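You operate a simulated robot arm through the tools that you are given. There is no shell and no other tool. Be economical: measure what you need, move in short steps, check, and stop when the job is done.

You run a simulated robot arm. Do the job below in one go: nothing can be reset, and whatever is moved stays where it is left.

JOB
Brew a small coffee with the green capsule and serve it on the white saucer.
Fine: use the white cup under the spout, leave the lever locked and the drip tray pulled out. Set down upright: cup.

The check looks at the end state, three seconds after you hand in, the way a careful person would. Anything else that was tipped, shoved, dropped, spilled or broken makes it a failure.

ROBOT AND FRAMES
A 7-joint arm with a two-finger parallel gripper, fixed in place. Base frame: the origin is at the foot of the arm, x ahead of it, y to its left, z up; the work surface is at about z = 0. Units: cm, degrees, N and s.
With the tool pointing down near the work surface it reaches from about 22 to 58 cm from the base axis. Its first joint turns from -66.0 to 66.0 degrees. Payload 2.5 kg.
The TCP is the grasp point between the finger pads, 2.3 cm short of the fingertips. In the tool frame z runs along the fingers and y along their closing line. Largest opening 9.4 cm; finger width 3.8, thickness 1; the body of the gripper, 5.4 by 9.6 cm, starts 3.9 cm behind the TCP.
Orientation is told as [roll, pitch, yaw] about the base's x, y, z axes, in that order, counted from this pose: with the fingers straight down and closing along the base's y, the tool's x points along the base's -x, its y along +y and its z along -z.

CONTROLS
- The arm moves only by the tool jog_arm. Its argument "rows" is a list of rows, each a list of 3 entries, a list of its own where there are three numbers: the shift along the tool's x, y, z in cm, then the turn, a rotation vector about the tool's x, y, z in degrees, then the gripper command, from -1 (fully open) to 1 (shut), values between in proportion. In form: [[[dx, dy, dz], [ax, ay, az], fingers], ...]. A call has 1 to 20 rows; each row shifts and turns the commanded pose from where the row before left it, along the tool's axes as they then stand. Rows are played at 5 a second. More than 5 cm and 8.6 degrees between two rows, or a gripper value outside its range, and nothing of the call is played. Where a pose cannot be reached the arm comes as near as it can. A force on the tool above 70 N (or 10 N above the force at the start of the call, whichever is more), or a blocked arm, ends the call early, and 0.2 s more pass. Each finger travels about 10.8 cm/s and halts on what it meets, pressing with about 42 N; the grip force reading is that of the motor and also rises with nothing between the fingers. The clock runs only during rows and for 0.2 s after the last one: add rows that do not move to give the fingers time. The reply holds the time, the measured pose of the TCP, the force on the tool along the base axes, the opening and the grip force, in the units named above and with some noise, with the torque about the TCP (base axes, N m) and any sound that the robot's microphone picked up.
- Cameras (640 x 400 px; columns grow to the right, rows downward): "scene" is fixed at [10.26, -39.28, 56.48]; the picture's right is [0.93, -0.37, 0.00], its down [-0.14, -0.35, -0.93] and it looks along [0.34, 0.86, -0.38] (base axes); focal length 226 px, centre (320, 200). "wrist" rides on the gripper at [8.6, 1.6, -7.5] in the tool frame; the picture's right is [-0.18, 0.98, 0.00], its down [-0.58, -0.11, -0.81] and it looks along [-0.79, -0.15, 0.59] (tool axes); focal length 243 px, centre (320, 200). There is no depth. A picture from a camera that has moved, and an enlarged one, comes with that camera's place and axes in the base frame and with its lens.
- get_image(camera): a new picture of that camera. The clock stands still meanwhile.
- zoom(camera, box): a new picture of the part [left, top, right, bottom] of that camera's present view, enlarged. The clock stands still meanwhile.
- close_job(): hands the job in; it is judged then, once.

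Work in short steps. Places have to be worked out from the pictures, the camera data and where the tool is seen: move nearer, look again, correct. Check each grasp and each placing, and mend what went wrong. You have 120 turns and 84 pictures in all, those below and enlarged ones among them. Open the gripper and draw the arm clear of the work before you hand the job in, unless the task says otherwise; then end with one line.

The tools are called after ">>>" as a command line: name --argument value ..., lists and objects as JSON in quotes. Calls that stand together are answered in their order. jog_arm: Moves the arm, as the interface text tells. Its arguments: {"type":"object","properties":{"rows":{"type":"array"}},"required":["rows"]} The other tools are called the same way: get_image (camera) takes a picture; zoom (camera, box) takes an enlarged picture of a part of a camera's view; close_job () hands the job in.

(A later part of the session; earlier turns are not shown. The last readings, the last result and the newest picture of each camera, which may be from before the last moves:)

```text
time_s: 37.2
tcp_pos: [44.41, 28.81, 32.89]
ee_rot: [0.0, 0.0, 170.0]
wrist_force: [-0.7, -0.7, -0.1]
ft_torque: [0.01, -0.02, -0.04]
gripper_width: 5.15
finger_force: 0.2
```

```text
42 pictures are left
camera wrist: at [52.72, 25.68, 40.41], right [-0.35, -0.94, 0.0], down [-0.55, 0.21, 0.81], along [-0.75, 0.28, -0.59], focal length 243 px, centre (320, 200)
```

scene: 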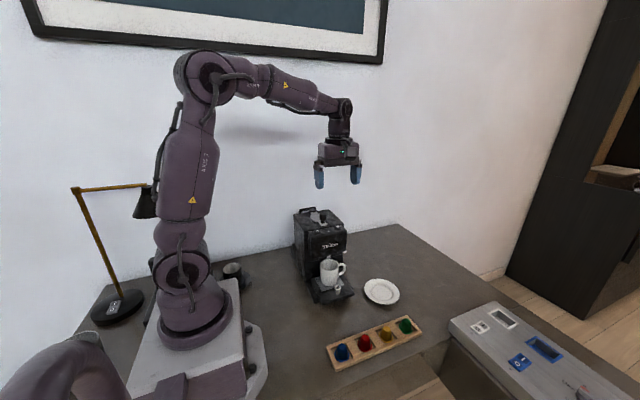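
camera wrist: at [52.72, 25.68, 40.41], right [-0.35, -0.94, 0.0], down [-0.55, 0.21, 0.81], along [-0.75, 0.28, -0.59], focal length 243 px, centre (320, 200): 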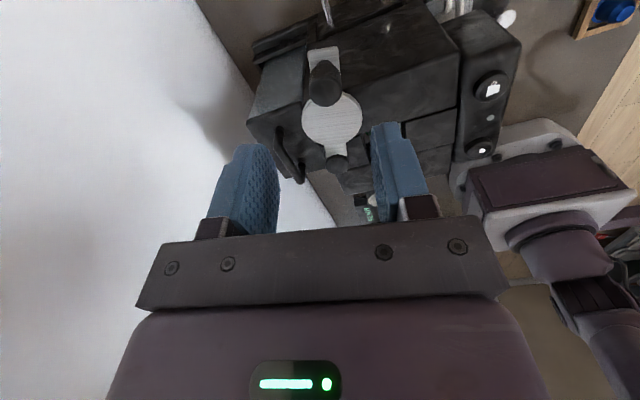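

The knob is at about (44.4, 28.5), centred between the fingers. I lower and grip it.

>>> jog_arm --rows '[[[0, 0.2, 3], [0, 0, 0], -0.1], [[0, 0, 3], [0, 0, 0], -0.1], [[0, 0, 2.2], [0, 0, 0], -0.1], [[0, 0, 0], [0, 0, 0], 0.2], [[0, 0, 0], [0, 0, 0], 0.5], [[0, 0, 0], [0, 0, 0], 0.8], [[0, 0, 0], [0, 0, 0], 0.8]]'

```text
time_s: 38.8
tcp_pos: [44.72, 28.34, 24.5]
ee_rot: [0.1, 0.0, 170.0]
wrist_force: [1.5, 0.3, -3.5]
ft_torque: [-0.04, -0.26, 0.03]
gripper_width: 2.13
finger_force: 44.6
```

>>> jog_arm --rows '[[[-0.023, 0.663, 0], [0, 0, 4], 0.8], [[-0.023, 0.663, 0], [0, 0, 4], 0.8], [[-0.023, 0.663, 0], [0, 0, 4], 0.8], [[-0.023, 0.663, 0], [0, 0, 4], 0.8], [[-0.023, 0.663, 0], [0, 0, 4], 0.8], [[-0.023, 0.663, 0], [0, 0, 4], 0.8], [[-0.023, 0.663, 0], [0, 0, 4], 0.8], [[-0.023, 0.663, 0], [0, 0, 4], 0.8], [[-0.023, 0.663, 0], [0, 0, 4], 0.8], [[-0.023, 0.663, 0], [0, 0, 4], 0.8], [[0, 0, 0], [0, 0, 0], 0.8]]'

```text
time_s: 41.2
tcp_pos: [41.15, 22.76, 24.65]
ee_rot: [0.2, 0.2, 129.9]
wrist_force: [9.6, -15.9, -21.1]
ft_torque: [-0.21, 0.05, 0.24]
gripper_width: 2.15
finger_force: 45.1
```

>>> jog_arm --rows '[[[0.1, 0.663, 0.1], [0, 0, 4], 0.8], [[0.0, 0.663, 0], [0, 0, 4], 0.8], [[-0.023, 0.663, 0], [0, 0, 4], 0.8], [[-0.023, 0.663, 0], [0, 0, 4], 0.8], [[-0.023, 0.663, 0], [0, 0, 4], 0.8], [[-0.023, 0.663, 0], [0, 0, 4], 0.8], [[-0.023, 0.663, 0], [0, 0, 4], 0.8], [[-0.023, 0.663, 0], [0, 0, 4], 0.8], [[-0.023, 0.663, 0], [0, 0, 4], 0.8], [[-0.023, 0.663, 0], [0, 0, 4], 0.8], [[0, 0, 0], [0, 0, 0], 0.8]]'

>>> zoom --camera "scene" --box '[270, 150, 370, 250]'

```text
time_s: 43.6
tcp_pos: [35.19, 20.57, 24.64]
ee_rot: [0.1, 0.0, 90.0]
wrist_force: [-2.5, -16.1, -7.0]
ft_torque: [-0.2, 0.11, 0.28]
gripper_width: 2.14
finger_force: 45.1
```

```text
4.00 times, centred on (320, 200) of scene
camera zoom: at [10.26, -39.28, 56.48], right [0.93, -0.37, 0.0], down [-0.14, -0.35, -0.93], along [0.34, 0.86, -0.38], focal length 905 px, centre (320, 200)
```

zoom: 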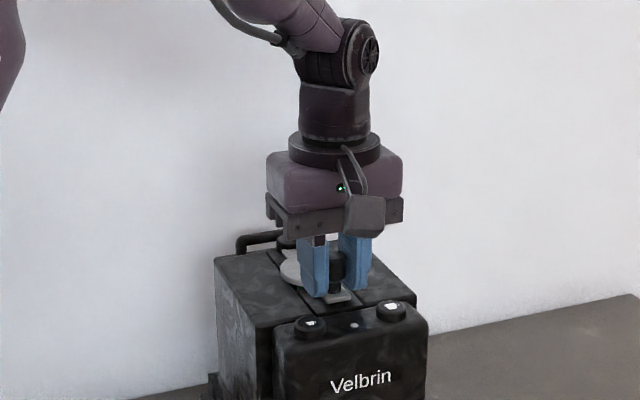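

Almost home. I push a little further toward -x to seat the lever against its stop.

>>> jog_arm --rows '[[[0.1, 0.2, 0], [0, 0, 0], 0.8], [[0, 0.2, 0], [0, 0, 0], 0.8], [[0, 0.2, 0], [0, 0, 0], 0.8], [[0, 0, 0], [0, 0, 0], 0.8]]'

```text
time_s: 44.6
tcp_pos: [34.86, 20.62, 24.65]
ee_rot: [-0.4, -0.3, 89.9]
wrist_force: [36.6, 10.7, -33.6]
ft_torque: [-0.12, -0.1, -0.05]
gripper_width: 2.15
finger_force: 45.1
```

The 37 N reaction shows it is at its stop. I ease off, release and look.

>>> jog_arm --rows '[[[-0.1, -0.4, 0], [0, 0, 0], 0.8], [[0, 0, 0], [0, 0, 0], 0.3], [[0, 0, 0], [0, 0, 0], 0.0], [[0, 0, -2], [0, 0, 0], 0.0], [[0, 0, -4], [0, 0, 0], 0.0], [[0, 0, -4], [0, 0, 0], 0.0], [[4, 0, 0], [0, 0, 0], 0], [[4, 0, 0], [0, 0, 0], 0.5], [[0, 0, 0], [0, 0, 0], 1]]'

>>> zoom --camera "scene" --box '[285, 200, 365, 310]'

>>> zoom --camera "wrist" --box '[250, 0, 430, 220]'

```text
time_s: 46.6
tcp_pos: [34.93, 12.51, 34.51]
ee_rot: [0.0, 0.1, 90.0]
wrist_force: [-0.8, 0.2, 0.7]
ft_torque: [0.01, 0.02, 0.02]
gripper_width: 0.01
finger_force: 41.6
```

```text
3.64 times, centred on (325, 255) of scene
camera zoom: at [10.26, -39.28, 56.48], right [0.93, -0.37, 0.0], down [-0.14, -0.35, -0.93], along [0.34, 0.86, -0.38], focal length 823 px, centre (302, 0)
```

zoom: 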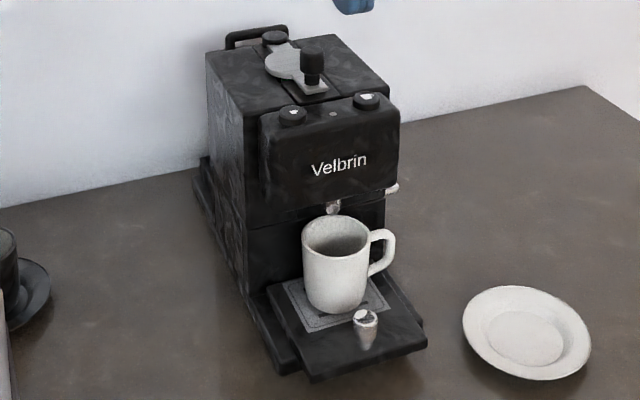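

```text
1.82 times, centred on (340, 110) of wrist
camera zoom: at [33.31, 3.95, 42.09], right [-0.98, 0.18, 0.0], down [0.11, 0.58, 0.81], along [0.15, 0.79, -0.59], focal length 441 px, centre (284, 364)
```

zoom: 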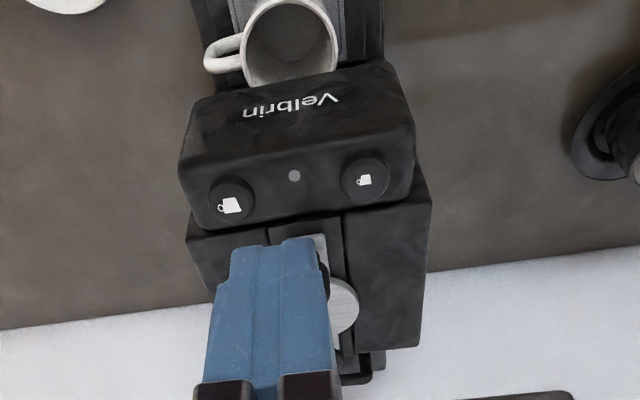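

The lever is closed and locked, and the cup stands under the spout. Next is the small-cup button at about (31.75, 17.2, 21.4), using the closed fingertips.

>>> jog_arm --rows '[[[-2.3, 1.6, 0], [0, 0, 0], 1], [[-2.3, 1.58, 3], [0, 0, 0], 1], [[-0.1, 0, 3], [0, 0, 0], 1], [[0, 0, 2.7], [0, 0, 0], 1], [[0, 0, 0], [0, 0, 0], 1]]'

>>> zoom --camera "scene" --box '[288, 190, 352, 240]'

>>> zoom --camera "wrist" --box '[250, 40, 430, 220]'

```text
time_s: 47.8
tcp_pos: [31.73, 17.48, 25.91]
ee_rot: [0.0, -0.1, 90.0]
wrist_force: [0.2, -0.5, -0.5]
ft_torque: [-0.02, -0.01, 0.02]
gripper_width: 0.01
finger_force: 42.4
```

```text
8.00 times, centred on (320, 215) of scene
camera zoom: at [10.26, -39.28, 56.48], right [0.93, -0.37, 0.0], down [-0.14, -0.35, -0.93], along [0.34, 0.86, -0.38], focal length 1810 px, centre (320, 80)
```

zoom: 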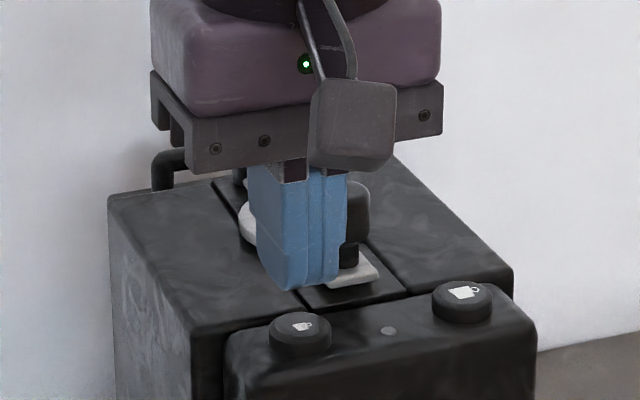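

```text
2.22 times, centred on (340, 130) of wrist
camera zoom: at [30.2, 8.78, 33.52], right [-0.98, 0.18, 0.0], down [0.11, 0.58, 0.81], along [0.15, 0.79, -0.59], focal length 539 px, centre (276, 356)
```

zoom: 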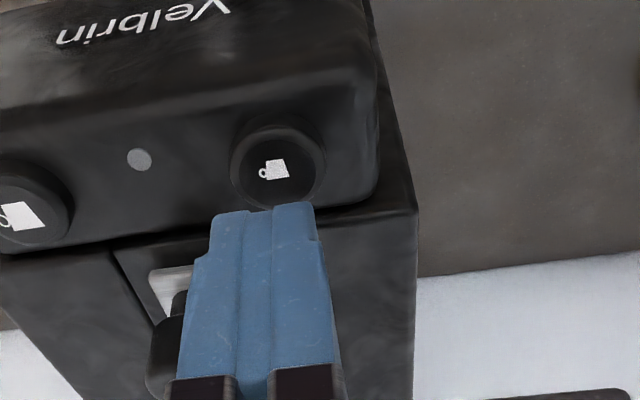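

>>> jog_arm --rows '[[[0.55, 0, 0.8], [0, 0, 0], 1], [[0, 0, 0.8], [0, 0, 0], 1], [[0, 0, 0.3], [0, 0, 0], 1], [[0, 0, 0.3], [0, 0, 0], 1], [[0, 0, 0], [0, 0, 0], 1]]'

>>> zoom --camera "scene" --box '[288, 190, 352, 240]'

```text
time_s: 49.0
tcp_pos: [31.81, 16.79, 23.7]
ee_rot: [0.0, 0.0, 90.0]
wrist_force: [-8.4, -0.2, 24.5]
ft_torque: [-0.05, 0.25, -0.06]
gripper_width: 0.0
finger_force: 42.2
heard: click
```

```text
8.00 times, centred on (320, 215) of scene
camera zoom: at [10.25, -39.28, 56.48], right [0.93, -0.37, 0.0], down [-0.14, -0.35, -0.93], along [0.34, 0.86, -0.38], focal length 1810 px, centre (320, 80)
```

zoom: 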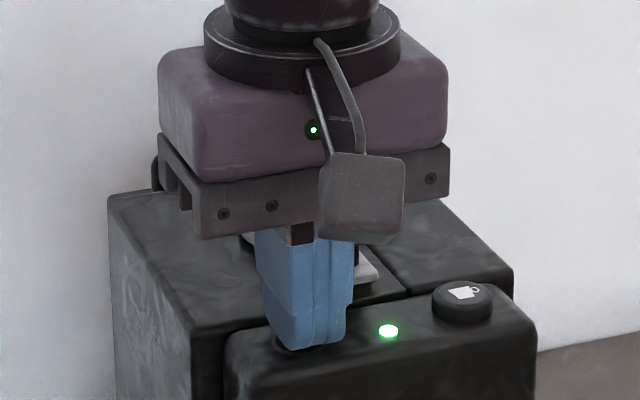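

Click heard and the lamp is green, so brewing has started. I lift off and wait while listening.

>>> jog_arm --rows '[[[0, 0, -3], [0, 0, 0], 1], [[0, 0, -4], [0, 0, 0], 1], [[0, 0, -4], [0, 0, 0], 1], [[4, -1, 0], [0, 0, 0], 1], [[4, -1, 0], [0, 0, 0], 1], [[4, -1, 0], [0, 0, 0], 1], [[0, 0, 0], [0, 0, 0], 0], [[0, 0, 0], [0, 0, 0], -1], [[0, 0, 0], [0, 0, 0], -1], [[0, 0, 0], [0, 0, 0], -1], [[0, 0, 0], [0, 0, 0], -1], [[0, 0, 0], [0, 0, 0], -1]]'

>>> zoom --camera "scene" --box '[290, 200, 370, 310]'

```text
time_s: 51.6
tcp_pos: [34.88, 4.55, 34.86]
ee_rot: [-0.1, 0.0, 90.0]
wrist_force: [-0.7, 0.0, 0.5]
ft_torque: [-0.01, -0.01, -0.01]
gripper_width: 9.41
finger_force: 0.2
```

```text
3.64 times, centred on (330, 255) of scene
camera zoom: at [10.26, -39.28, 56.48], right [0.93, -0.37, 0.0], down [-0.14, -0.35, -0.93], along [0.34, 0.86, -0.38], focal length 823 px, centre (284, 0)
```

zoom: 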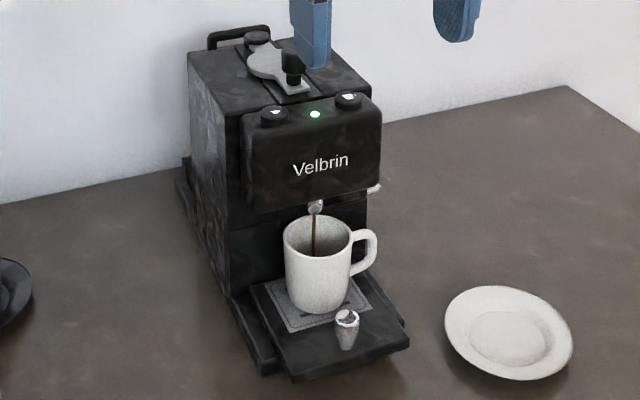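

Coffee is flowing into the cup. I wait.

>>> jog_arm --rows '[[[0, 0, 0], [0, 0, 0], -1], [[0, 0, 0], [0, 0, 0], -1], [[0, 0, 0], [0, 0, 0], -1], [[0, 0, 0], [0, 0, 0], -1], [[0, 0, 0], [0, 0, 0], -1], [[0, 0, 0], [0, 0, 0], -1], [[0, 0, 0], [0, 0, 0], -1], [[0, 0, 0], [0, 0, 0], -1], [[0, 0, 0], [0, 0, 0], -1], [[0, 0, 0], [0, 0, 0], -1], [[0, 0, 0], [0, 0, 0], -1], [[0, 0, 0], [0, 0, 0], -1], [[0, 0, 0], [0, 0, 0], -1], [[0, 0, 0], [0, 0, 0], -1], [[0, 0, 0], [0, 0, 0], -1], [[0, 0, 0], [0, 0, 0], -1], [[0, 0, 0], [0, 0, 0], -1], [[0, 0, 0], [0, 0, 0], -1], [[0, 0, 0], [0, 0, 0], -1], [[0, 0, 0], [0, 0, 0], -1]]'

>>> jog_arm --rows '[[[0, 0, 0], [0, 0, 0], -1], [[0, 0, 0], [0, 0, 0], -1], [[0, 0, 0], [0, 0, 0], -1], [[0, 0, 0], [0, 0, 0], -1], [[0, 0, 0], [0, 0, 0], -1], [[0, 0, 0], [0, 0, 0], -1], [[0, 0, 0], [0, 0, 0], -1], [[0, 0, 0], [0, 0, 0], -1], [[0, 0, 0], [0, 0, 0], -1], [[0, 0, 0], [0, 0, 0], -1], [[0, 0, 0], [0, 0, 0], -1], [[0, 0, 0], [0, 0, 0], -1], [[0, 0, 0], [0, 0, 0], -1], [[0, 0, 0], [0, 0, 0], -1], [[0, 0, 0], [0, 0, 0], -1], [[0, 0, 0], [0, 0, 0], -1], [[0, 0, 0], [0, 0, 0], -1], [[0, 0, 0], [0, 0, 0], -1], [[0, 0, 0], [0, 0, 0], -1], [[0, 0, 0], [0, 0, 0], -1]]'

>>> zoom --camera "scene" --box '[290, 200, 370, 310]'

```text
time_s: 55.8
tcp_pos: [34.81, 4.6, 34.88]
ee_rot: [0.0, 0.0, 90.1]
wrist_force: [-0.3, 0.3, -0.5]
ft_torque: [-0.01, 0.01, 0.02]
gripper_width: 9.4
finger_force: 0.0
```

```text
time_s: 60.0
tcp_pos: [34.98, 4.52, 34.77]
ee_rot: [-0.1, 0.0, 89.9]
wrist_force: [-0.8, -0.3, 0.3]
ft_torque: [-0.01, 0.01, -0.01]
gripper_width: 9.38
finger_force: 0.0
```

```text
3.64 times, centred on (330, 255) of scene
camera zoom: at [10.26, -39.28, 56.48], right [0.93, -0.37, 0.0], down [-0.14, -0.35, -0.93], along [0.34, 0.86, -0.38], focal length 823 px, centre (284, 0)
```

zoom: 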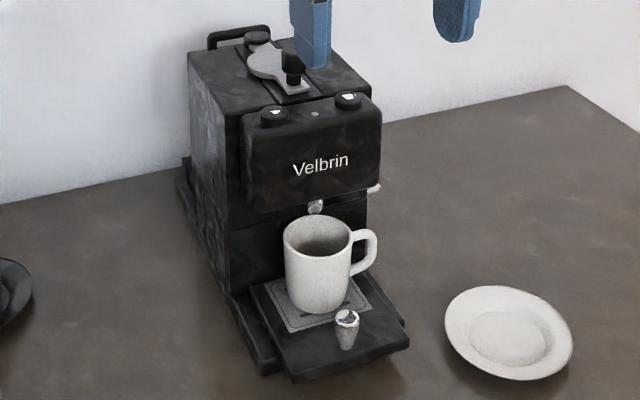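

Brewing has finished. The cup sits partly under the head, so I plan to pull the tray out with the cup on it and then lift the cup from above. First I look at the tray knob.

>>> zoom --camera "wrist" --box '[260, 0, 420, 140]'

>>> zoom --camera "scene" --box '[310, 245, 370, 310]'

```text
2.86 times, centred on (340, 70) of wrist
camera zoom: at [33.29, -4.09, 42.34], right [-0.98, 0.18, 0.0], down [0.11, 0.58, 0.81], along [0.15, 0.79, -0.59], focal length 693 px, centre (263, 571)
```

zoom: 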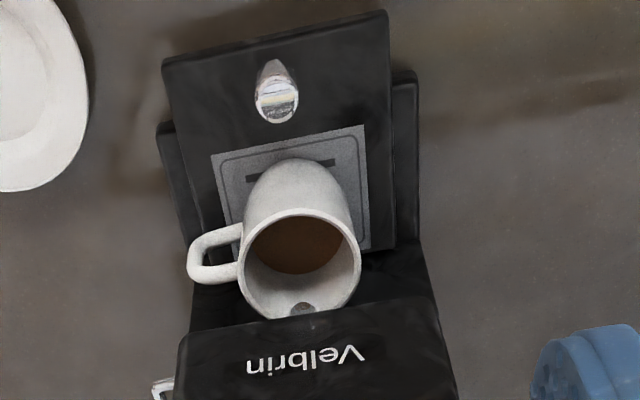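

```text
6.15 times, centred on (340, 278) of scene
camera zoom: at [10.26, -39.28, 56.48], right [0.93, -0.37, 0.0], down [-0.14, -0.35, -0.93], along [0.34, 0.86, -0.38], focal length 1392 px, centre (197, -277)
```

zoom: 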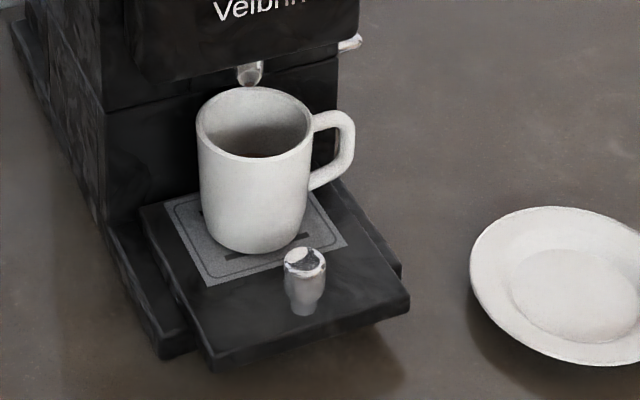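

The knob is at about (35.25, 9.2, top z≈4.9), and the cup at (34.9, 14.5), rim z≈9.8. I come down over the knob with the TCP at y≈8.3 so the gripper stays clear of the cup.

>>> jog_arm --rows '[[[-1.9, -0.15, 0], [0, 0, 0], 0], [[-1.9, -0.15, 4], [0, 0, 0], 0], [[0, 0, 4.5], [0, 0, 0], 0], [[0, 0, 4.5], [0, 0, 0], 0], [[0, 0, 4.5], [0, 0, 0], 0], [[0, 0, 4.5], [0, 0, 0], 0], [[0, 0, 2.5], [0, 0, 0], 0], [[0, 0, 0], [0, 0, 0], 0]]'

>>> get_image --camera "wrist"

>>> zoom --camera "scene" --box '[300, 240, 380, 310]'

```text
time_s: 61.8
tcp_pos: [34.92, 8.59, 10.07]
ee_rot: [0.0, 0.0, 90.1]
wrist_force: [0.0, 0.7, -0.3]
ft_torque: [0.02, -0.02, 0.0]
gripper_width: 4.68
finger_force: 0.2
```

```text
31 pictures are left
camera wrist: at [33.25, -0.06, 17.57], right [-0.98, 0.18, 0.0], down [0.11, 0.58, 0.81], along [0.15, 0.79, -0.59], focal length 243 px, centre (320, 200)
```

wrist: 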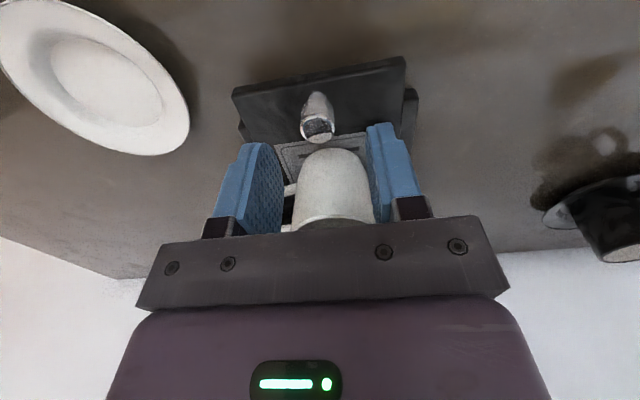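

```text
5.71 times, centred on (340, 275) of scene
camera zoom: at [10.26, -39.28, 56.48], right [0.93, -0.37, 0.0], down [-0.14, -0.35, -0.93], along [0.34, 0.86, -0.38], focal length 1293 px, centre (206, -229)
```

zoom: 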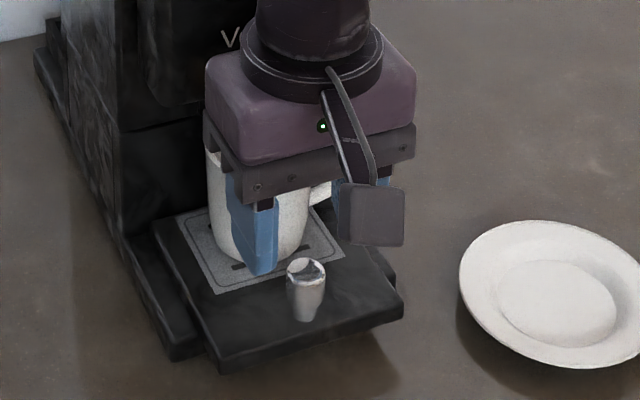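

>>> jog_arm --rows '[[[0.2, -0.2, 1.5], [0, 0, 0], 0], [[0, 0, 1.5], [0, 0, 0], 0], [[0, 0, 1], [0, 0, 0], 0], [[0, 0, 0.7], [0, 0, 0], 0], [[0, 0, 0], [0, 0, 0], 0.3], [[0, 0, 0], [0, 0, 0], 0.6], [[0, 0, 0], [0, 0, 0], 0.8], [[0, 0, 0], [0, 0, 0], 0.8]]'

>>> zoom --camera "scene" --box '[300, 240, 380, 310]'

```text
time_s: 63.6
tcp_pos: [35.13, 8.4, 5.5]
ee_rot: [0.2, 0.1, 89.9]
wrist_force: [-13.7, 0.2, 3.3]
ft_torque: [-0.08, 0.1, 0.01]
gripper_width: 2.02
finger_force: 45.1
```

```text
5.71 times, centred on (340, 275) of scene
camera zoom: at [10.26, -39.28, 56.48], right [0.93, -0.37, 0.0], down [-0.14, -0.35, -0.93], along [0.34, 0.86, -0.38], focal length 1293 px, centre (206, -229)
```

zoom: 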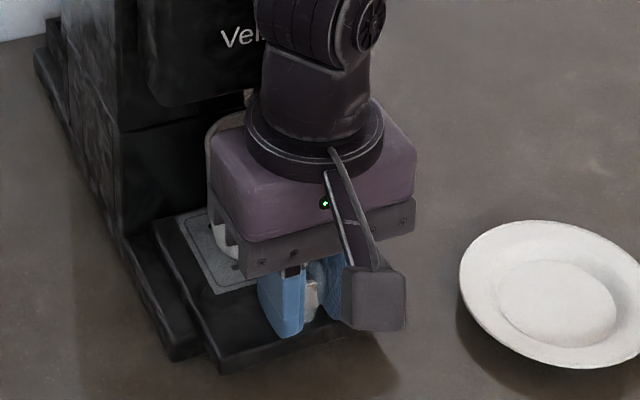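

The knob is gripped (2.0 cm). I pull slowly toward -y to test the tray.

>>> jog_arm --rows '[[[0.1, 0.15, 0], [0, 0, 0], 0.8], [[0.3, 0, 0], [0, 0, 0], 0.8], [[0.3, 0, 0], [0, 0, 0], 0.8], [[0.3, 0, 0], [0, 0, 0], 0.8], [[0.3, 0, 0], [0, 0, 0], 0.8], [[0, 0, 0], [0, 0, 0], 0.8]]'

>>> zoom --camera "scene" --box '[300, 240, 380, 310]'

```text
time_s: 65.0
tcp_pos: [35.05, 7.11, 5.48]
ee_rot: [0.4, 0.2, 89.9]
wrist_force: [-33.9, 0.5, 51.6]
ft_torque: [0.35, 0.28, 0.07]
gripper_width: 2.05
finger_force: 44.9
```

```text
5.71 times, centred on (340, 275) of scene
camera zoom: at [10.24, -39.28, 56.48], right [0.93, -0.37, 0.0], down [-0.14, -0.35, -0.93], along [0.34, 0.86, -0.38], focal length 1293 px, centre (206, -229)
```

zoom: 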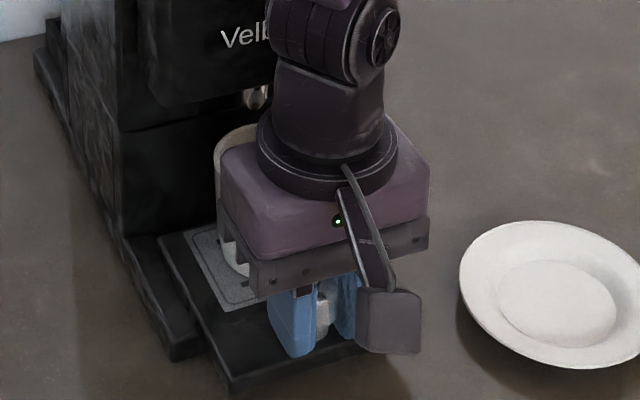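

The tray slides with the cup on it. Side and vertical loads have built up, so I relieve them with small shifts.

>>> jog_arm --rows '[[[0, 0.15, -0.2], [0, 0, 0], 0.8], [[0, 0, 0], [0, 0, 0], 0.8]]'

```text
time_s: 65.6
tcp_pos: [34.99, 6.93, 5.53]
ee_rot: [0.1, 0.1, 89.8]
wrist_force: [-1.3, -0.6, -22.5]
ft_torque: [-1.2, 0.1, 0.09]
gripper_width: 2.04
finger_force: 45.2
```

>>> jog_arm --rows '[[[0.3, 0, 0.06], [0, 0, 0], 0.8], [[0.3, 0, 0], [0, 0, 0], 0.8], [[0.3, 0, 0], [0, 0, 0], 0.8], [[0.3, 0, 0], [0, 0, 0], 0.8], [[0.3, 0, 0], [0, 0, 0], 0.8], [[0.3, 0, 0], [0, 0, 0], 0.8], [[0.3, 0, 0], [0, 0, 0], 0.8], [[0, 0, 0], [0, 0, 0], 0.8]]'

```text
time_s: 67.4
tcp_pos: [35.03, 4.93, 5.55]
ee_rot: [0.1, 0.0, 90.0]
wrist_force: [-4.3, 0.2, -13.6]
ft_torque: [0.71, 0.02, 0.0]
gripper_width: 2.02
finger_force: 45.0
```

>>> jog_arm --rows '[[[0.3, 0, 0.03], [0, 0, 0], 0.8], [[0.3, 0, 0], [0, 0, 0], 0.8], [[0.3, 0, 0], [0, 0, 0], 0.8], [[0.3, 0, 0], [0, 0, 0], 0.8], [[0.3, 0, 0], [0, 0, 0], 0.8], [[0.3, 0, 0], [0, 0, 0], 0.8], [[0, 0, 0], [0, 0, 0], 0.8]]'

>>> zoom --camera "scene" --box '[290, 220, 390, 320]'

```text
time_s: 69.0
tcp_pos: [35.0, 3.07, 5.63]
ee_rot: [0.2, 0.1, 89.9]
wrist_force: [0.1, -1.1, -43.4]
ft_torque: [-0.23, -0.04, -0.04]
gripper_width: 2.01
finger_force: 45.0
```

```text
4.00 times, centred on (340, 270) of scene
camera zoom: at [10.28, -39.28, 56.47], right [0.93, -0.37, 0.0], down [-0.14, -0.35, -0.93], along [0.34, 0.86, -0.38], focal length 905 px, centre (240, -80)
```

zoom: 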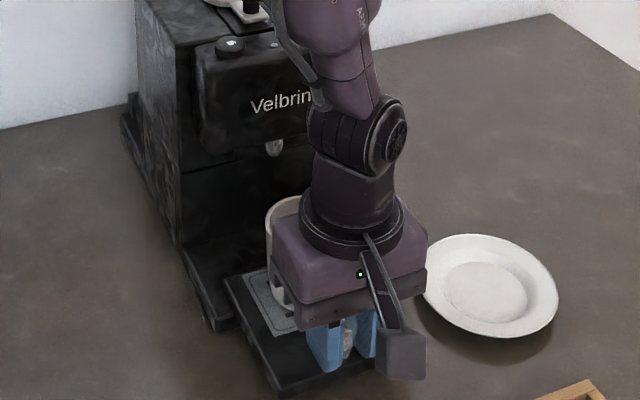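

The tray is out by about 5.3 cm with the cup riding along. I continue gently to find the stop.

>>> jog_arm --rows '[[[0.0, 0, 0.1], [0, 0, 0], 0.8], [[0.25, 0, 0], [0, 0, 0], 0.8], [[0.25, 0, 0], [0, 0, 0], 0.8], [[0.25, 0, 0], [0, 0, 0], 0.8], [[0.25, 0, 0], [0, 0, 0], 0.8], [[0, 0, 0], [0, 0, 0], 0.8]]'

```text
time_s: 70.4
tcp_pos: [35.04, 2.17, 5.58]
ee_rot: [-0.1, 0.1, 90.0]
wrist_force: [-12.4, 0.2, -7.1]
ft_torque: [0.26, 0.08, 0.08]
gripper_width: 2.05
finger_force: 45.3
```

>>> jog_arm --rows '[[[0.25, 0.05, 0], [0, 0, 0], 0.8], [[0.25, 0, 0], [0, 0, 0], 0.8], [[0.25, 0, 0], [0, 0, 0], 0.8], [[0.25, 0, 0], [0, 0, 0], 0.8], [[0, 0, 0], [0, 0, 0], 0.8]]'

>>> zoom --camera "scene" --box '[290, 220, 390, 320]'

```text
time_s: 71.6
tcp_pos: [34.97, 1.08, 5.59]
ee_rot: [0.1, 0.0, 90.0]
wrist_force: [-11.8, -0.5, -1.6]
ft_torque: [0.46, 0.09, 0.02]
gripper_width: 2.01
finger_force: 44.7
```

```text
4.00 times, centred on (340, 270) of scene
camera zoom: at [10.26, -39.28, 56.48], right [0.93, -0.37, 0.0], down [-0.14, -0.35, -0.93], along [0.34, 0.86, -0.38], focal length 905 px, centre (240, -80)
```

zoom: 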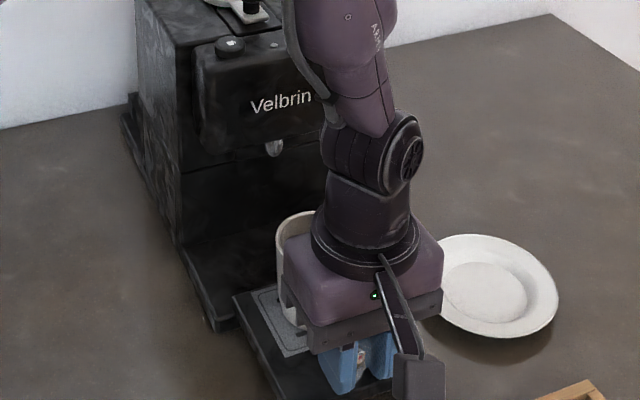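

>>> jog_arm --rows '[[[0.2, 0.05, 0], [0, 0, 0], 0.8], [[0.2, 0, 0], [0, 0, 0], 0.8], [[0.2, 0, 0], [0, 0, 0], 0.8], [[0, 0, 0], [0, 0, 0], 0.8]]'

```text
time_s: 72.6
tcp_pos: [35.0, 0.4, 5.62]
ee_rot: [0.0, 0.0, 90.1]
wrist_force: [-5.3, -0.3, 0.0]
ft_torque: [0.08, 0.04, 0.02]
gripper_width: 2.02
finger_force: 45.5
```

>>> jog_arm --rows '[[[0.2, 0.03, 0], [0, 0, 0], 0.8], [[0.2, 0, 0], [0, 0, 0], 0.8], [[0.2, 0, 0], [0, 0, 0], 0.8], [[0, 0, 0], [0, 0, 0], 0.8]]'

>>> zoom --camera "scene" --box '[290, 230, 390, 340]'

```text
time_s: 73.6
tcp_pos: [34.93, -0.04, 5.6]
ee_rot: [0.0, 0.0, 90.0]
wrist_force: [7.4, -0.7, -16.4]
ft_torque: [-0.18, -0.05, -0.06]
gripper_width: 2.01
finger_force: 45.2
```

```text
3.64 times, centred on (340, 285) of scene
camera zoom: at [10.27, -39.28, 56.48], right [0.93, -0.37, 0.0], down [-0.14, -0.35, -0.93], along [0.34, 0.86, -0.38], focal length 823 px, centre (247, -109)
```

zoom: 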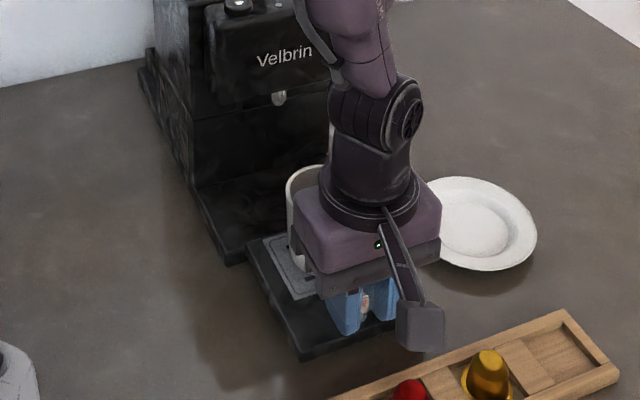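

The tray is out about 8.5 cm. Before letting go I need to know whether rails hold it or it's loose, so I test with a tiny upward pull.

>>> jog_arm --rows '[[[0, 0, -0.15], [0, 0, 0], 0.8], [[0, 0, 0], [0, 0, 0], 0.8], [[0, 0, 0], [0, 0, 0], 0.8]]'

>>> jog_arm --rows '[[[0, 0, 0.3], [0, 0, 0], 0.8], [[0, 0, 0], [0, 0, 0], 0.8], [[0, 0, 0], [0, 0, 0], 0.8]]'

```text
time_s: 74.4
tcp_pos: [34.98, -0.08, 5.65]
ee_rot: [-0.2, -0.1, 90.0]
wrist_force: [19.6, 0.0, -44.8]
ft_torque: [-0.03, -0.07, -0.07]
gripper_width: 2.05
finger_force: 44.8
```

```text
time_s: 75.2
tcp_pos: [34.96, -0.1, 5.5]
ee_rot: [-0.3, 0.2, 90.0]
wrist_force: [-11.6, -0.4, 61.1]
ft_torque: [0.24, 0.53, 0.11]
gripper_width: 2.03
finger_force: 44.8
```

It's stiff both up and down, so rails hold the tray. I balance the load, release and rise clear, then look at the cup.

>>> jog_arm --rows '[[[0, 0, -0.13], [0, 0, 0], 0.8], [[0, 0, 0], [0, 0, 0], 0.4], [[0, 0, 0], [0, 0, 0], 0.1], [[0.3, 0, 0], [0, 0, 0], 0.0], [[0, 0, -2], [0, 0, 0], 0.0], [[0, 0, -4], [0, 0, 0], 0.0], [[0, 0, -4], [0, 0, 0], -0.5], [[0, 0, -4.5], [0, 0, 0], -1], [[0, 0, 0], [0, 0, 0], -1]]'

>>> get_image --camera "wrist"

>>> zoom --camera "scene" --box '[290, 230, 410, 330]'

```text
time_s: 77.2
tcp_pos: [34.95, -0.35, 20.45]
ee_rot: [0.0, 0.1, 90.0]
wrist_force: [0.3, -0.4, -1.2]
ft_torque: [0.01, 0.0, 0.0]
gripper_width: 9.4
finger_force: 0.1
```

```text
24 pictures are left
camera wrist: at [33.38, -8.96, 27.94], right [-0.98, 0.18, 0.0], down [0.11, 0.58, 0.81], along [0.15, 0.79, -0.59], focal length 243 px, centre (320, 200)
```

wrist: 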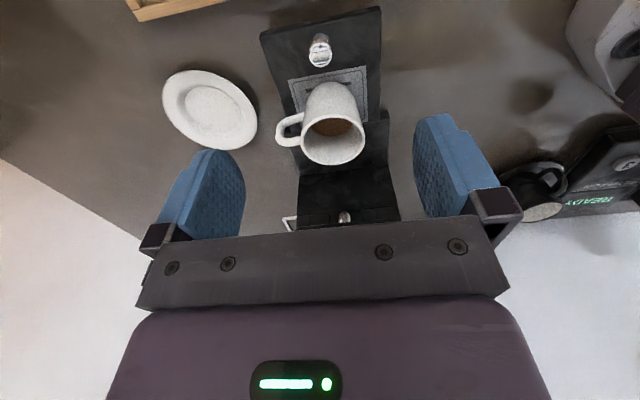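

```text
4.00 times, centred on (350, 280) of scene
camera zoom: at [10.26, -39.28, 56.48], right [0.93, -0.37, 0.0], down [-0.14, -0.35, -0.93], along [0.34, 0.86, -0.38], focal length 905 px, centre (200, -120)
```

zoom: 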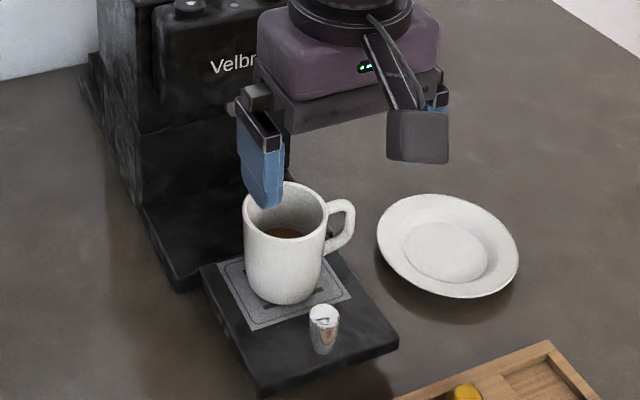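

The tray stays put, with the cup upright at about (34.95, 6.1) and the rim at z≈9.8. The handle points to +x and slightly -y. I turn the tool to yaw -15 so the fingers close across the handle direction, and move over the cup.

>>> jog_arm --rows '[[[-3.2, 0, -2], [0, 0, 0], -1], [[-3.25, 0, -2], [0, 0, 0], -1], [[0, 0, 0], [0, 0, 8.08], -1], [[0, 0, 0], [0, 0, 8.08], -1], [[0, 0, 0], [0, 0, 8.08], -1], [[0, 0, 0], [0, 0, 8.08], -1], [[0, 0, 0], [0, 0, 8.08], -1], [[0, 0, 0], [0, 0, 8.08], -1], [[0, 0, 0], [0, 0, 8.08], -1], [[0, 0, 0], [0, 0, 8.08], -1], [[0, 0, 0], [0, 0, 8.08], -1], [[0, 0, 0], [0, 0, 8.08], -1], [[0, 0, 0], [0, 0, 8.08], -1], [[0, 0, 0], [0, 0, 8.08], -1], [[0, 0, 0], [0, 0, 8.08], -1], [[0, 0, 0], [0, 0, 0], -1], [[0, 0, 4], [0, 0, 0], -1], [[0, 0, 4], [0, 0, 0], -1], [[0, 0, 0], [0, 0, 0], -1]]'

>>> get_image --camera "wrist"

>>> zoom --camera "scene" --box '[290, 220, 410, 320]'

```text
time_s: 81.2
tcp_pos: [34.84, 6.23, 16.16]
ee_rot: [-0.1, -0.1, -15.1]
wrist_force: [0.2, 0.2, -0.1]
ft_torque: [0.01, 0.0, 0.05]
gripper_width: 9.42
finger_force: 0.1
```

```text
22 pictures are left
camera wrist: at [27.01, 10.03, 23.63], right [0.43, 0.9, 0.0], down [0.53, -0.26, 0.81], along [0.73, -0.35, -0.59], focal length 243 px, centre (320, 200)
```

wrist: 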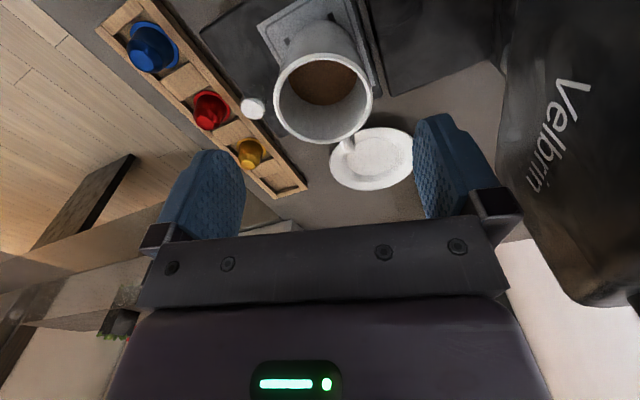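

```text
4.00 times, centred on (350, 270) of scene
camera zoom: at [10.26, -39.28, 56.48], right [0.93, -0.37, 0.0], down [-0.14, -0.35, -0.93], along [0.34, 0.86, -0.38], focal length 905 px, centre (200, -80)
```

zoom: 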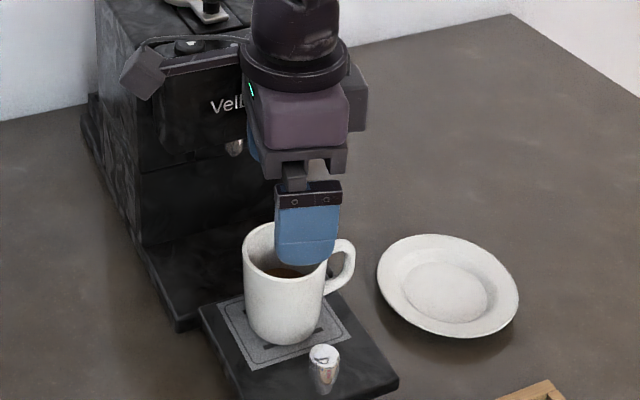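

The cup is centred under the gripper and the handle points away from the fingers. I descend to grip height and close gently.

>>> jog_arm --rows '[[[0, 0.05, 3], [0, 0, 0], -1], [[0, 0, 3], [0, 0, 0], -1], [[0, 0, 2.4], [0, 0, 0], -1], [[0, 0, 0], [0, 0, 0], -0.6], [[0, 0, 0], [0, 0, 0], -0.4], [[0, 0, 0], [0, 0, 0], -0.3], [[0, 0, 0], [0, 0, 0], -0.2], [[0, 0, 0], [0, 0, 0], -0.1], [[0, 0, 0], [0, 0, 0], -0.1]]'

>>> zoom --camera "scene" --box '[290, 220, 410, 320]'

```text
time_s: 82.1
tcp_pos: [34.79, 6.36, 8.4]
ee_rot: [-0.3, 0.4, -15.8]
wrist_force: [-15.2, 1.1, 26.4]
ft_torque: [-1.39, 0.22, -0.75]
gripper_width: 7.68
finger_force: 2.3
stopped in row 4: the force on the tool passed its limit at 103 N (the readings are from after the stop); the commanded pose is now the measured one
```

```text
4.00 times, centred on (350, 270) of scene
camera zoom: at [10.25, -39.28, 56.48], right [0.93, -0.37, 0.0], down [-0.14, -0.35, -0.93], along [0.34, 0.86, -0.38], focal length 905 px, centre (200, -80)
```

zoom: 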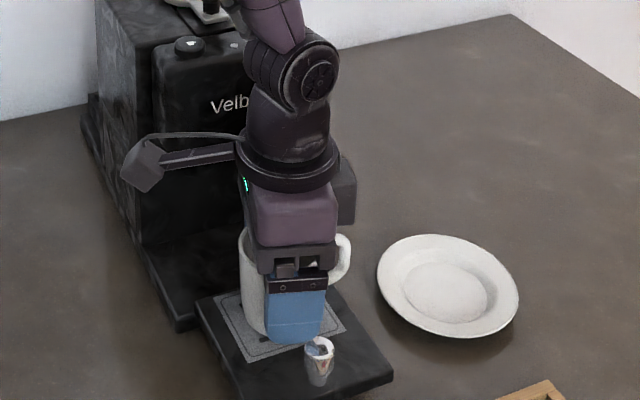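

A finger met something at about 5 cm on the -y side, most likely the tray knob. I lift straight up and look.

>>> jog_arm --rows '[[[0, 0, -1], [0, 0, 0], -0.62], [[0, 0, -3], [0, 0, 0], -0.62], [[0, 0, -4], [0, 0, 0], -0.62], [[0, 0, 0], [0, 0, 0], -0.62]]'

>>> zoom --camera "scene" --box '[290, 220, 410, 320]'

>>> zoom --camera "wrist" --box '[180, 0, 440, 200]'

```text
time_s: 83.1
tcp_pos: [34.95, 6.44, 16.17]
ee_rot: [-0.2, 0.0, -15.5]
wrist_force: [-0.7, 0.4, 1.0]
ft_torque: [-0.04, -0.01, 0.01]
gripper_width: 7.61
finger_force: 0.1
```

```text
4.00 times, centred on (350, 270) of scene
camera zoom: at [10.26, -39.28, 56.48], right [0.93, -0.37, 0.0], down [-0.14, -0.35, -0.93], along [0.34, 0.86, -0.38], focal length 905 px, centre (200, -80)
```

zoom: 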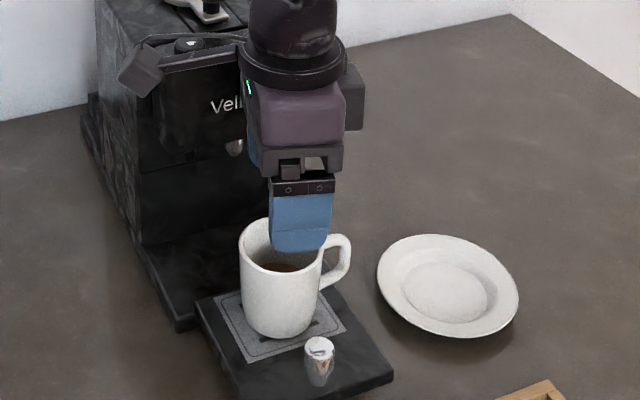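

```text
2.00 times, centred on (310, 100) of wrist
camera zoom: at [26.98, 10.34, 23.65], right [0.44, 0.9, 0.0], down [0.53, -0.26, 0.81], along [0.72, -0.36, -0.59], focal length 485 px, centre (340, 400)
```

zoom: 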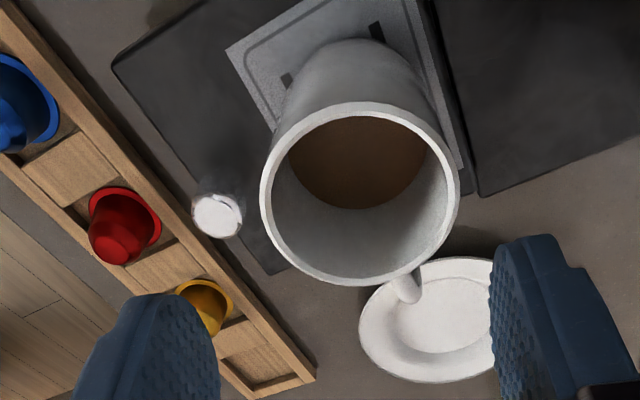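

Everything is still upright. The knob is taller than I judged (top z≈6) and the tray went back slightly. The cup centre is now about (35.0, 6.95) with the rim at z≈9.2, so I'll grip higher, with fingertips above z=6.3 and a narrower opening.

>>> jog_arm --rows '[[[0.13, 0.48, 0], [0, 0, 0], -0.62], [[0, 0, 3], [0, 0, 0], -0.62], [[0, 0, 2.5], [0, 0, 0], -0.62], [[0, 0, 1.2], [0, 0, 0], -0.62], [[0, 0, 0.8], [0, 0, 0], -0.62], [[0, 0, 0], [0, 0, 0], -0.62]]'

>>> zoom --camera "scene" --box '[310, 250, 390, 310]'

>>> get_image --camera "wrist"

```text
time_s: 84.5
tcp_pos: [34.78, 7.06, 8.78]
ee_rot: [-0.1, 0.1, -15.5]
wrist_force: [-0.5, 0.3, -0.5]
ft_torque: [0.0, 0.0, -0.01]
gripper_width: 7.58
finger_force: 0.1
```

```text
6.67 times, centred on (350, 280) of scene
camera zoom: at [10.26, -39.28, 56.48], right [0.93, -0.37, 0.0], down [-0.14, -0.35, -0.93], along [0.34, 0.86, -0.38], focal length 1508 px, centre (120, -333)
```

zoom: 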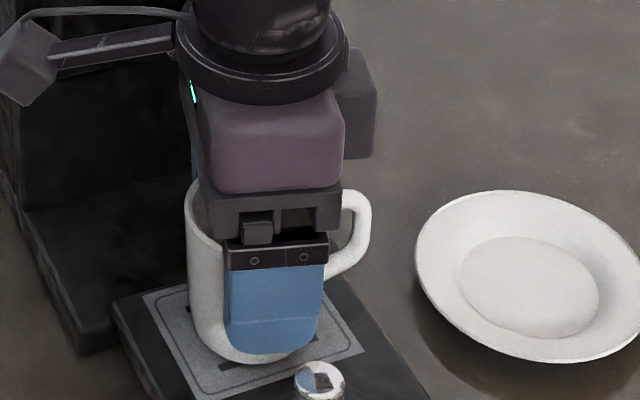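

```text
16 pictures are left
camera wrist: at [27.0, 10.91, 16.2], right [0.44, 0.9, 0.0], down [0.53, -0.26, 0.81], along [0.72, -0.36, -0.59], focal length 243 px, centre (320, 200)
```

wrist: 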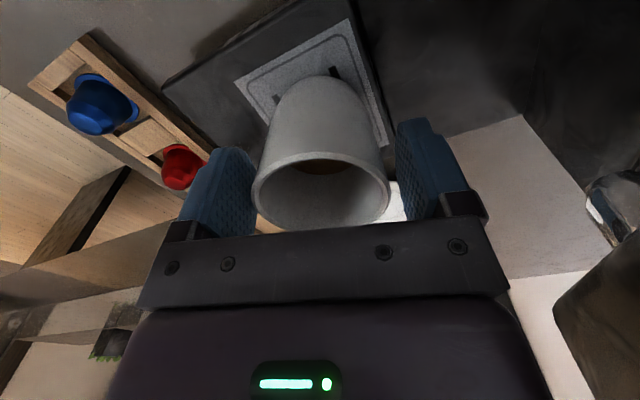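

No contact this time, and the cup sits centred between the fingers. I close on it.

>>> jog_arm --rows '[[[0, 0, 0], [0, 0, 0], -0.5], [[0, 0, 0], [0, 0, 0], -0.4], [[0, 0, 0], [0, 0, 0], -0.3], [[0, 0, 0], [0, 0, 0], -0.2], [[0, 0, 0], [0, 0, 0], -0.1], [[0, 0, 0], [0, 0, 0], 0.1], [[0, 0, 0], [0, 0, 0], 0.1]]'

```text
time_s: 86.1
tcp_pos: [34.75, 7.03, 8.79]
ee_rot: [-0.2, 0.1, -15.4]
wrist_force: [0.2, 0.8, 0.2]
ft_torque: [0.03, 0.0, 0.01]
gripper_width: 6.08
finger_force: 42.6
```

The grip is 6.08 cm wide at 43 N. I lift slowly and straight up.

>>> jog_arm --rows '[[[0, 0, -0.3], [0, 0, 0], 0.1], [[0, 0, -0.6], [0, 0, 0], 0.1], [[0, 0, -1], [0, 0, 0], 0.1], [[0, 0, -1], [0, 0, 0], 0.1], [[0, 0, -1], [0, 0, 0], 0.1], [[0, 0, -1], [0, 0, 0], 0.1], [[0, 0, -0.6], [0, 0, 0], 0.1], [[0, 0, 0], [0, 0, 0], 0.1], [[0, 0, 0], [0, 0, 0], 0.1]]'

>>> zoom --camera "scene" --box '[300, 230, 420, 330]'

```text
time_s: 88.1
tcp_pos: [35.0, 6.85, 14.35]
ee_rot: [-0.2, 0.1, -15.6]
wrist_force: [0.0, -0.1, -1.2]
ft_torque: [0.02, 0.02, -0.02]
gripper_width: 6.09
finger_force: 41.4
```

```text
4.00 times, centred on (360, 280) of scene
camera zoom: at [10.26, -39.28, 56.48], right [0.93, -0.37, 0.0], down [-0.14, -0.35, -0.93], along [0.34, 0.86, -0.38], focal length 905 px, centre (160, -120)
```

zoom: 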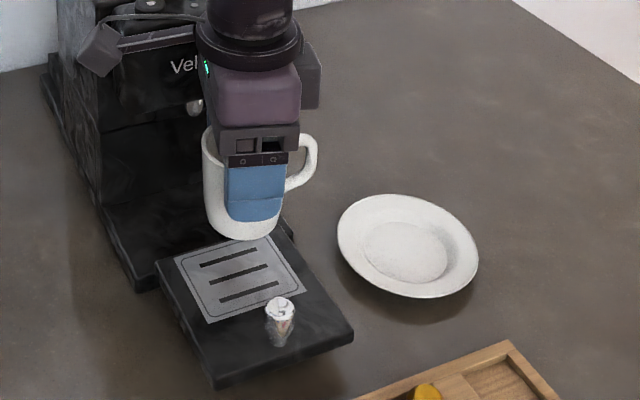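

The cup is held upright. The saucer centre is at about (49.7, 5.8), so I carry the cup there slowly and level.

>>> jog_arm --rows '[[[-0.4, 0.08, 0], [0, 0, 0], 0.1], [[-0.8, 0.16, 0], [0, 0, 0], 0.1], [[-1.1, 0.22, 0], [0, 0, 0], 0.1], [[-1.1, 0.22, 0], [0, 0, 0], 0.1], [[-1.1, 0.22, 0], [0, 0, 0], 0.1], [[-1.1, 0.22, 0], [0, 0, 0], 0.1], [[-1.1, 0.22, 0], [0, 0, 0], 0.1], [[-1.1, 0.23, 0], [0, 0, 0], 0.1], [[-1.1, 0.23, 0], [0, 0, 0], 0.1], [[-1.1, 0.23, 0], [0, 0, 0], 0.1], [[-1.1, 0.23, 0], [0, 0, 0], 0.1], [[-1.1, 0.23, 0], [0, 0, 0], 0.1], [[-1.1, 0.23, 0], [0, 0, 0], 0.1], [[-0.7, 0.12, 0], [0, 0, 0], 0.1], [[-0.35, 0.05, 0], [0, 0, 0], 0.1], [[0, 0, 0], [0, 0, 0], 0.1], [[0, 0, 0], [0, 0, 0], 0.1]]'

>>> zoom --camera "scene" --box '[340, 230, 440, 320]'

>>> get_image --camera "wrist"

```text
time_s: 91.7
tcp_pos: [49.5, 5.64, 14.21]
ee_rot: [-0.2, 0.1, -15.5]
wrist_force: [0.7, -0.1, -1.1]
ft_torque: [0.0, 0.0, 0.03]
gripper_width: 6.12
finger_force: 42.4
```

```text
4.44 times, centred on (390, 275) of scene
camera zoom: at [10.26, -39.28, 56.48], right [0.93, -0.37, 0.0], down [-0.14, -0.35, -0.93], along [0.34, 0.86, -0.38], focal length 1006 px, centre (9, -133)
```

zoom: 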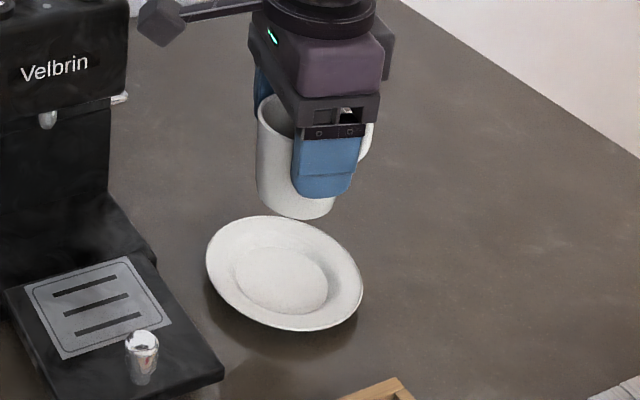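

```text
13 pictures are left
camera wrist: at [41.59, 9.69, 21.78], right [0.44, 0.9, 0.0], down [0.53, -0.26, 0.81], along [0.72, -0.36, -0.59], focal length 243 px, centre (320, 200)
```

wrist: 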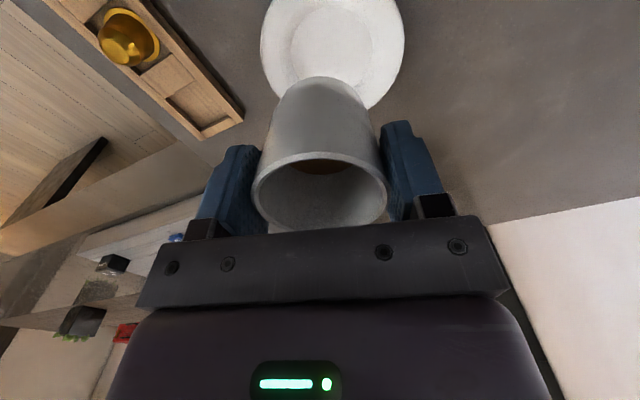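

Scene and wrist views suggest the saucer is about 0.5 cm further in +y. I shift, lower part way, and check from closer.

>>> jog_arm --rows '[[[0, 0.26, 0.5], [0, 0, 0], 0.1], [[0, 0.26, 1], [0, 0, 0], 0.1], [[0, 0, 1], [0, 0, 0], 0.1], [[0, 0, 0.8], [0, 0, 0], 0.1], [[0, 0, 0.4], [0, 0, 0], 0.1], [[0, 0, 0], [0, 0, 0], 0.1]]'

>>> zoom --camera "scene" --box '[350, 250, 420, 315]'

>>> zoom --camera "wrist" --box '[220, 0, 440, 220]'

```text
time_s: 93.1
tcp_pos: [49.56, 6.19, 10.65]
ee_rot: [-0.1, 0.1, -15.5]
wrist_force: [0.2, 0.3, -1.6]
ft_torque: [0.04, 0.02, 0.0]
gripper_width: 6.09
finger_force: 41.8
```

```text
6.15 times, centred on (385, 282) of scene
camera zoom: at [10.26, -39.28, 56.48], right [0.93, -0.37, 0.0], down [-0.14, -0.35, -0.93], along [0.34, 0.86, -0.38], focal length 1392 px, centre (-80, -308)
```

zoom: 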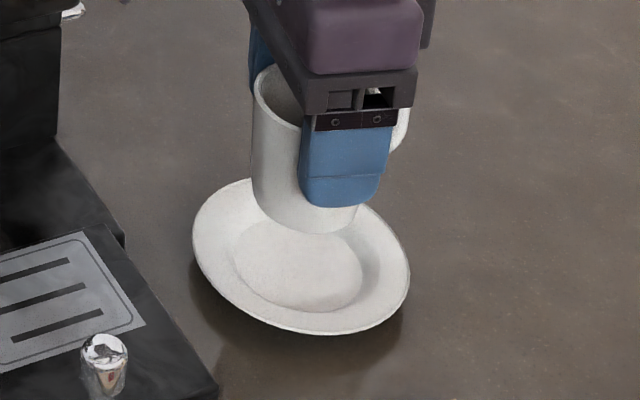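

```text
1.82 times, centred on (330, 110) of wrist
camera zoom: at [41.62, 10.09, 18.12], right [0.44, 0.9, 0.0], down [0.53, -0.26, 0.81], along [0.72, -0.36, -0.59], focal length 441 px, centre (302, 364)
```

zoom: 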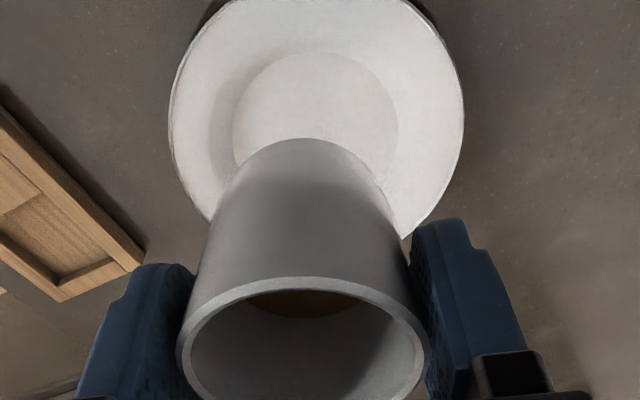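

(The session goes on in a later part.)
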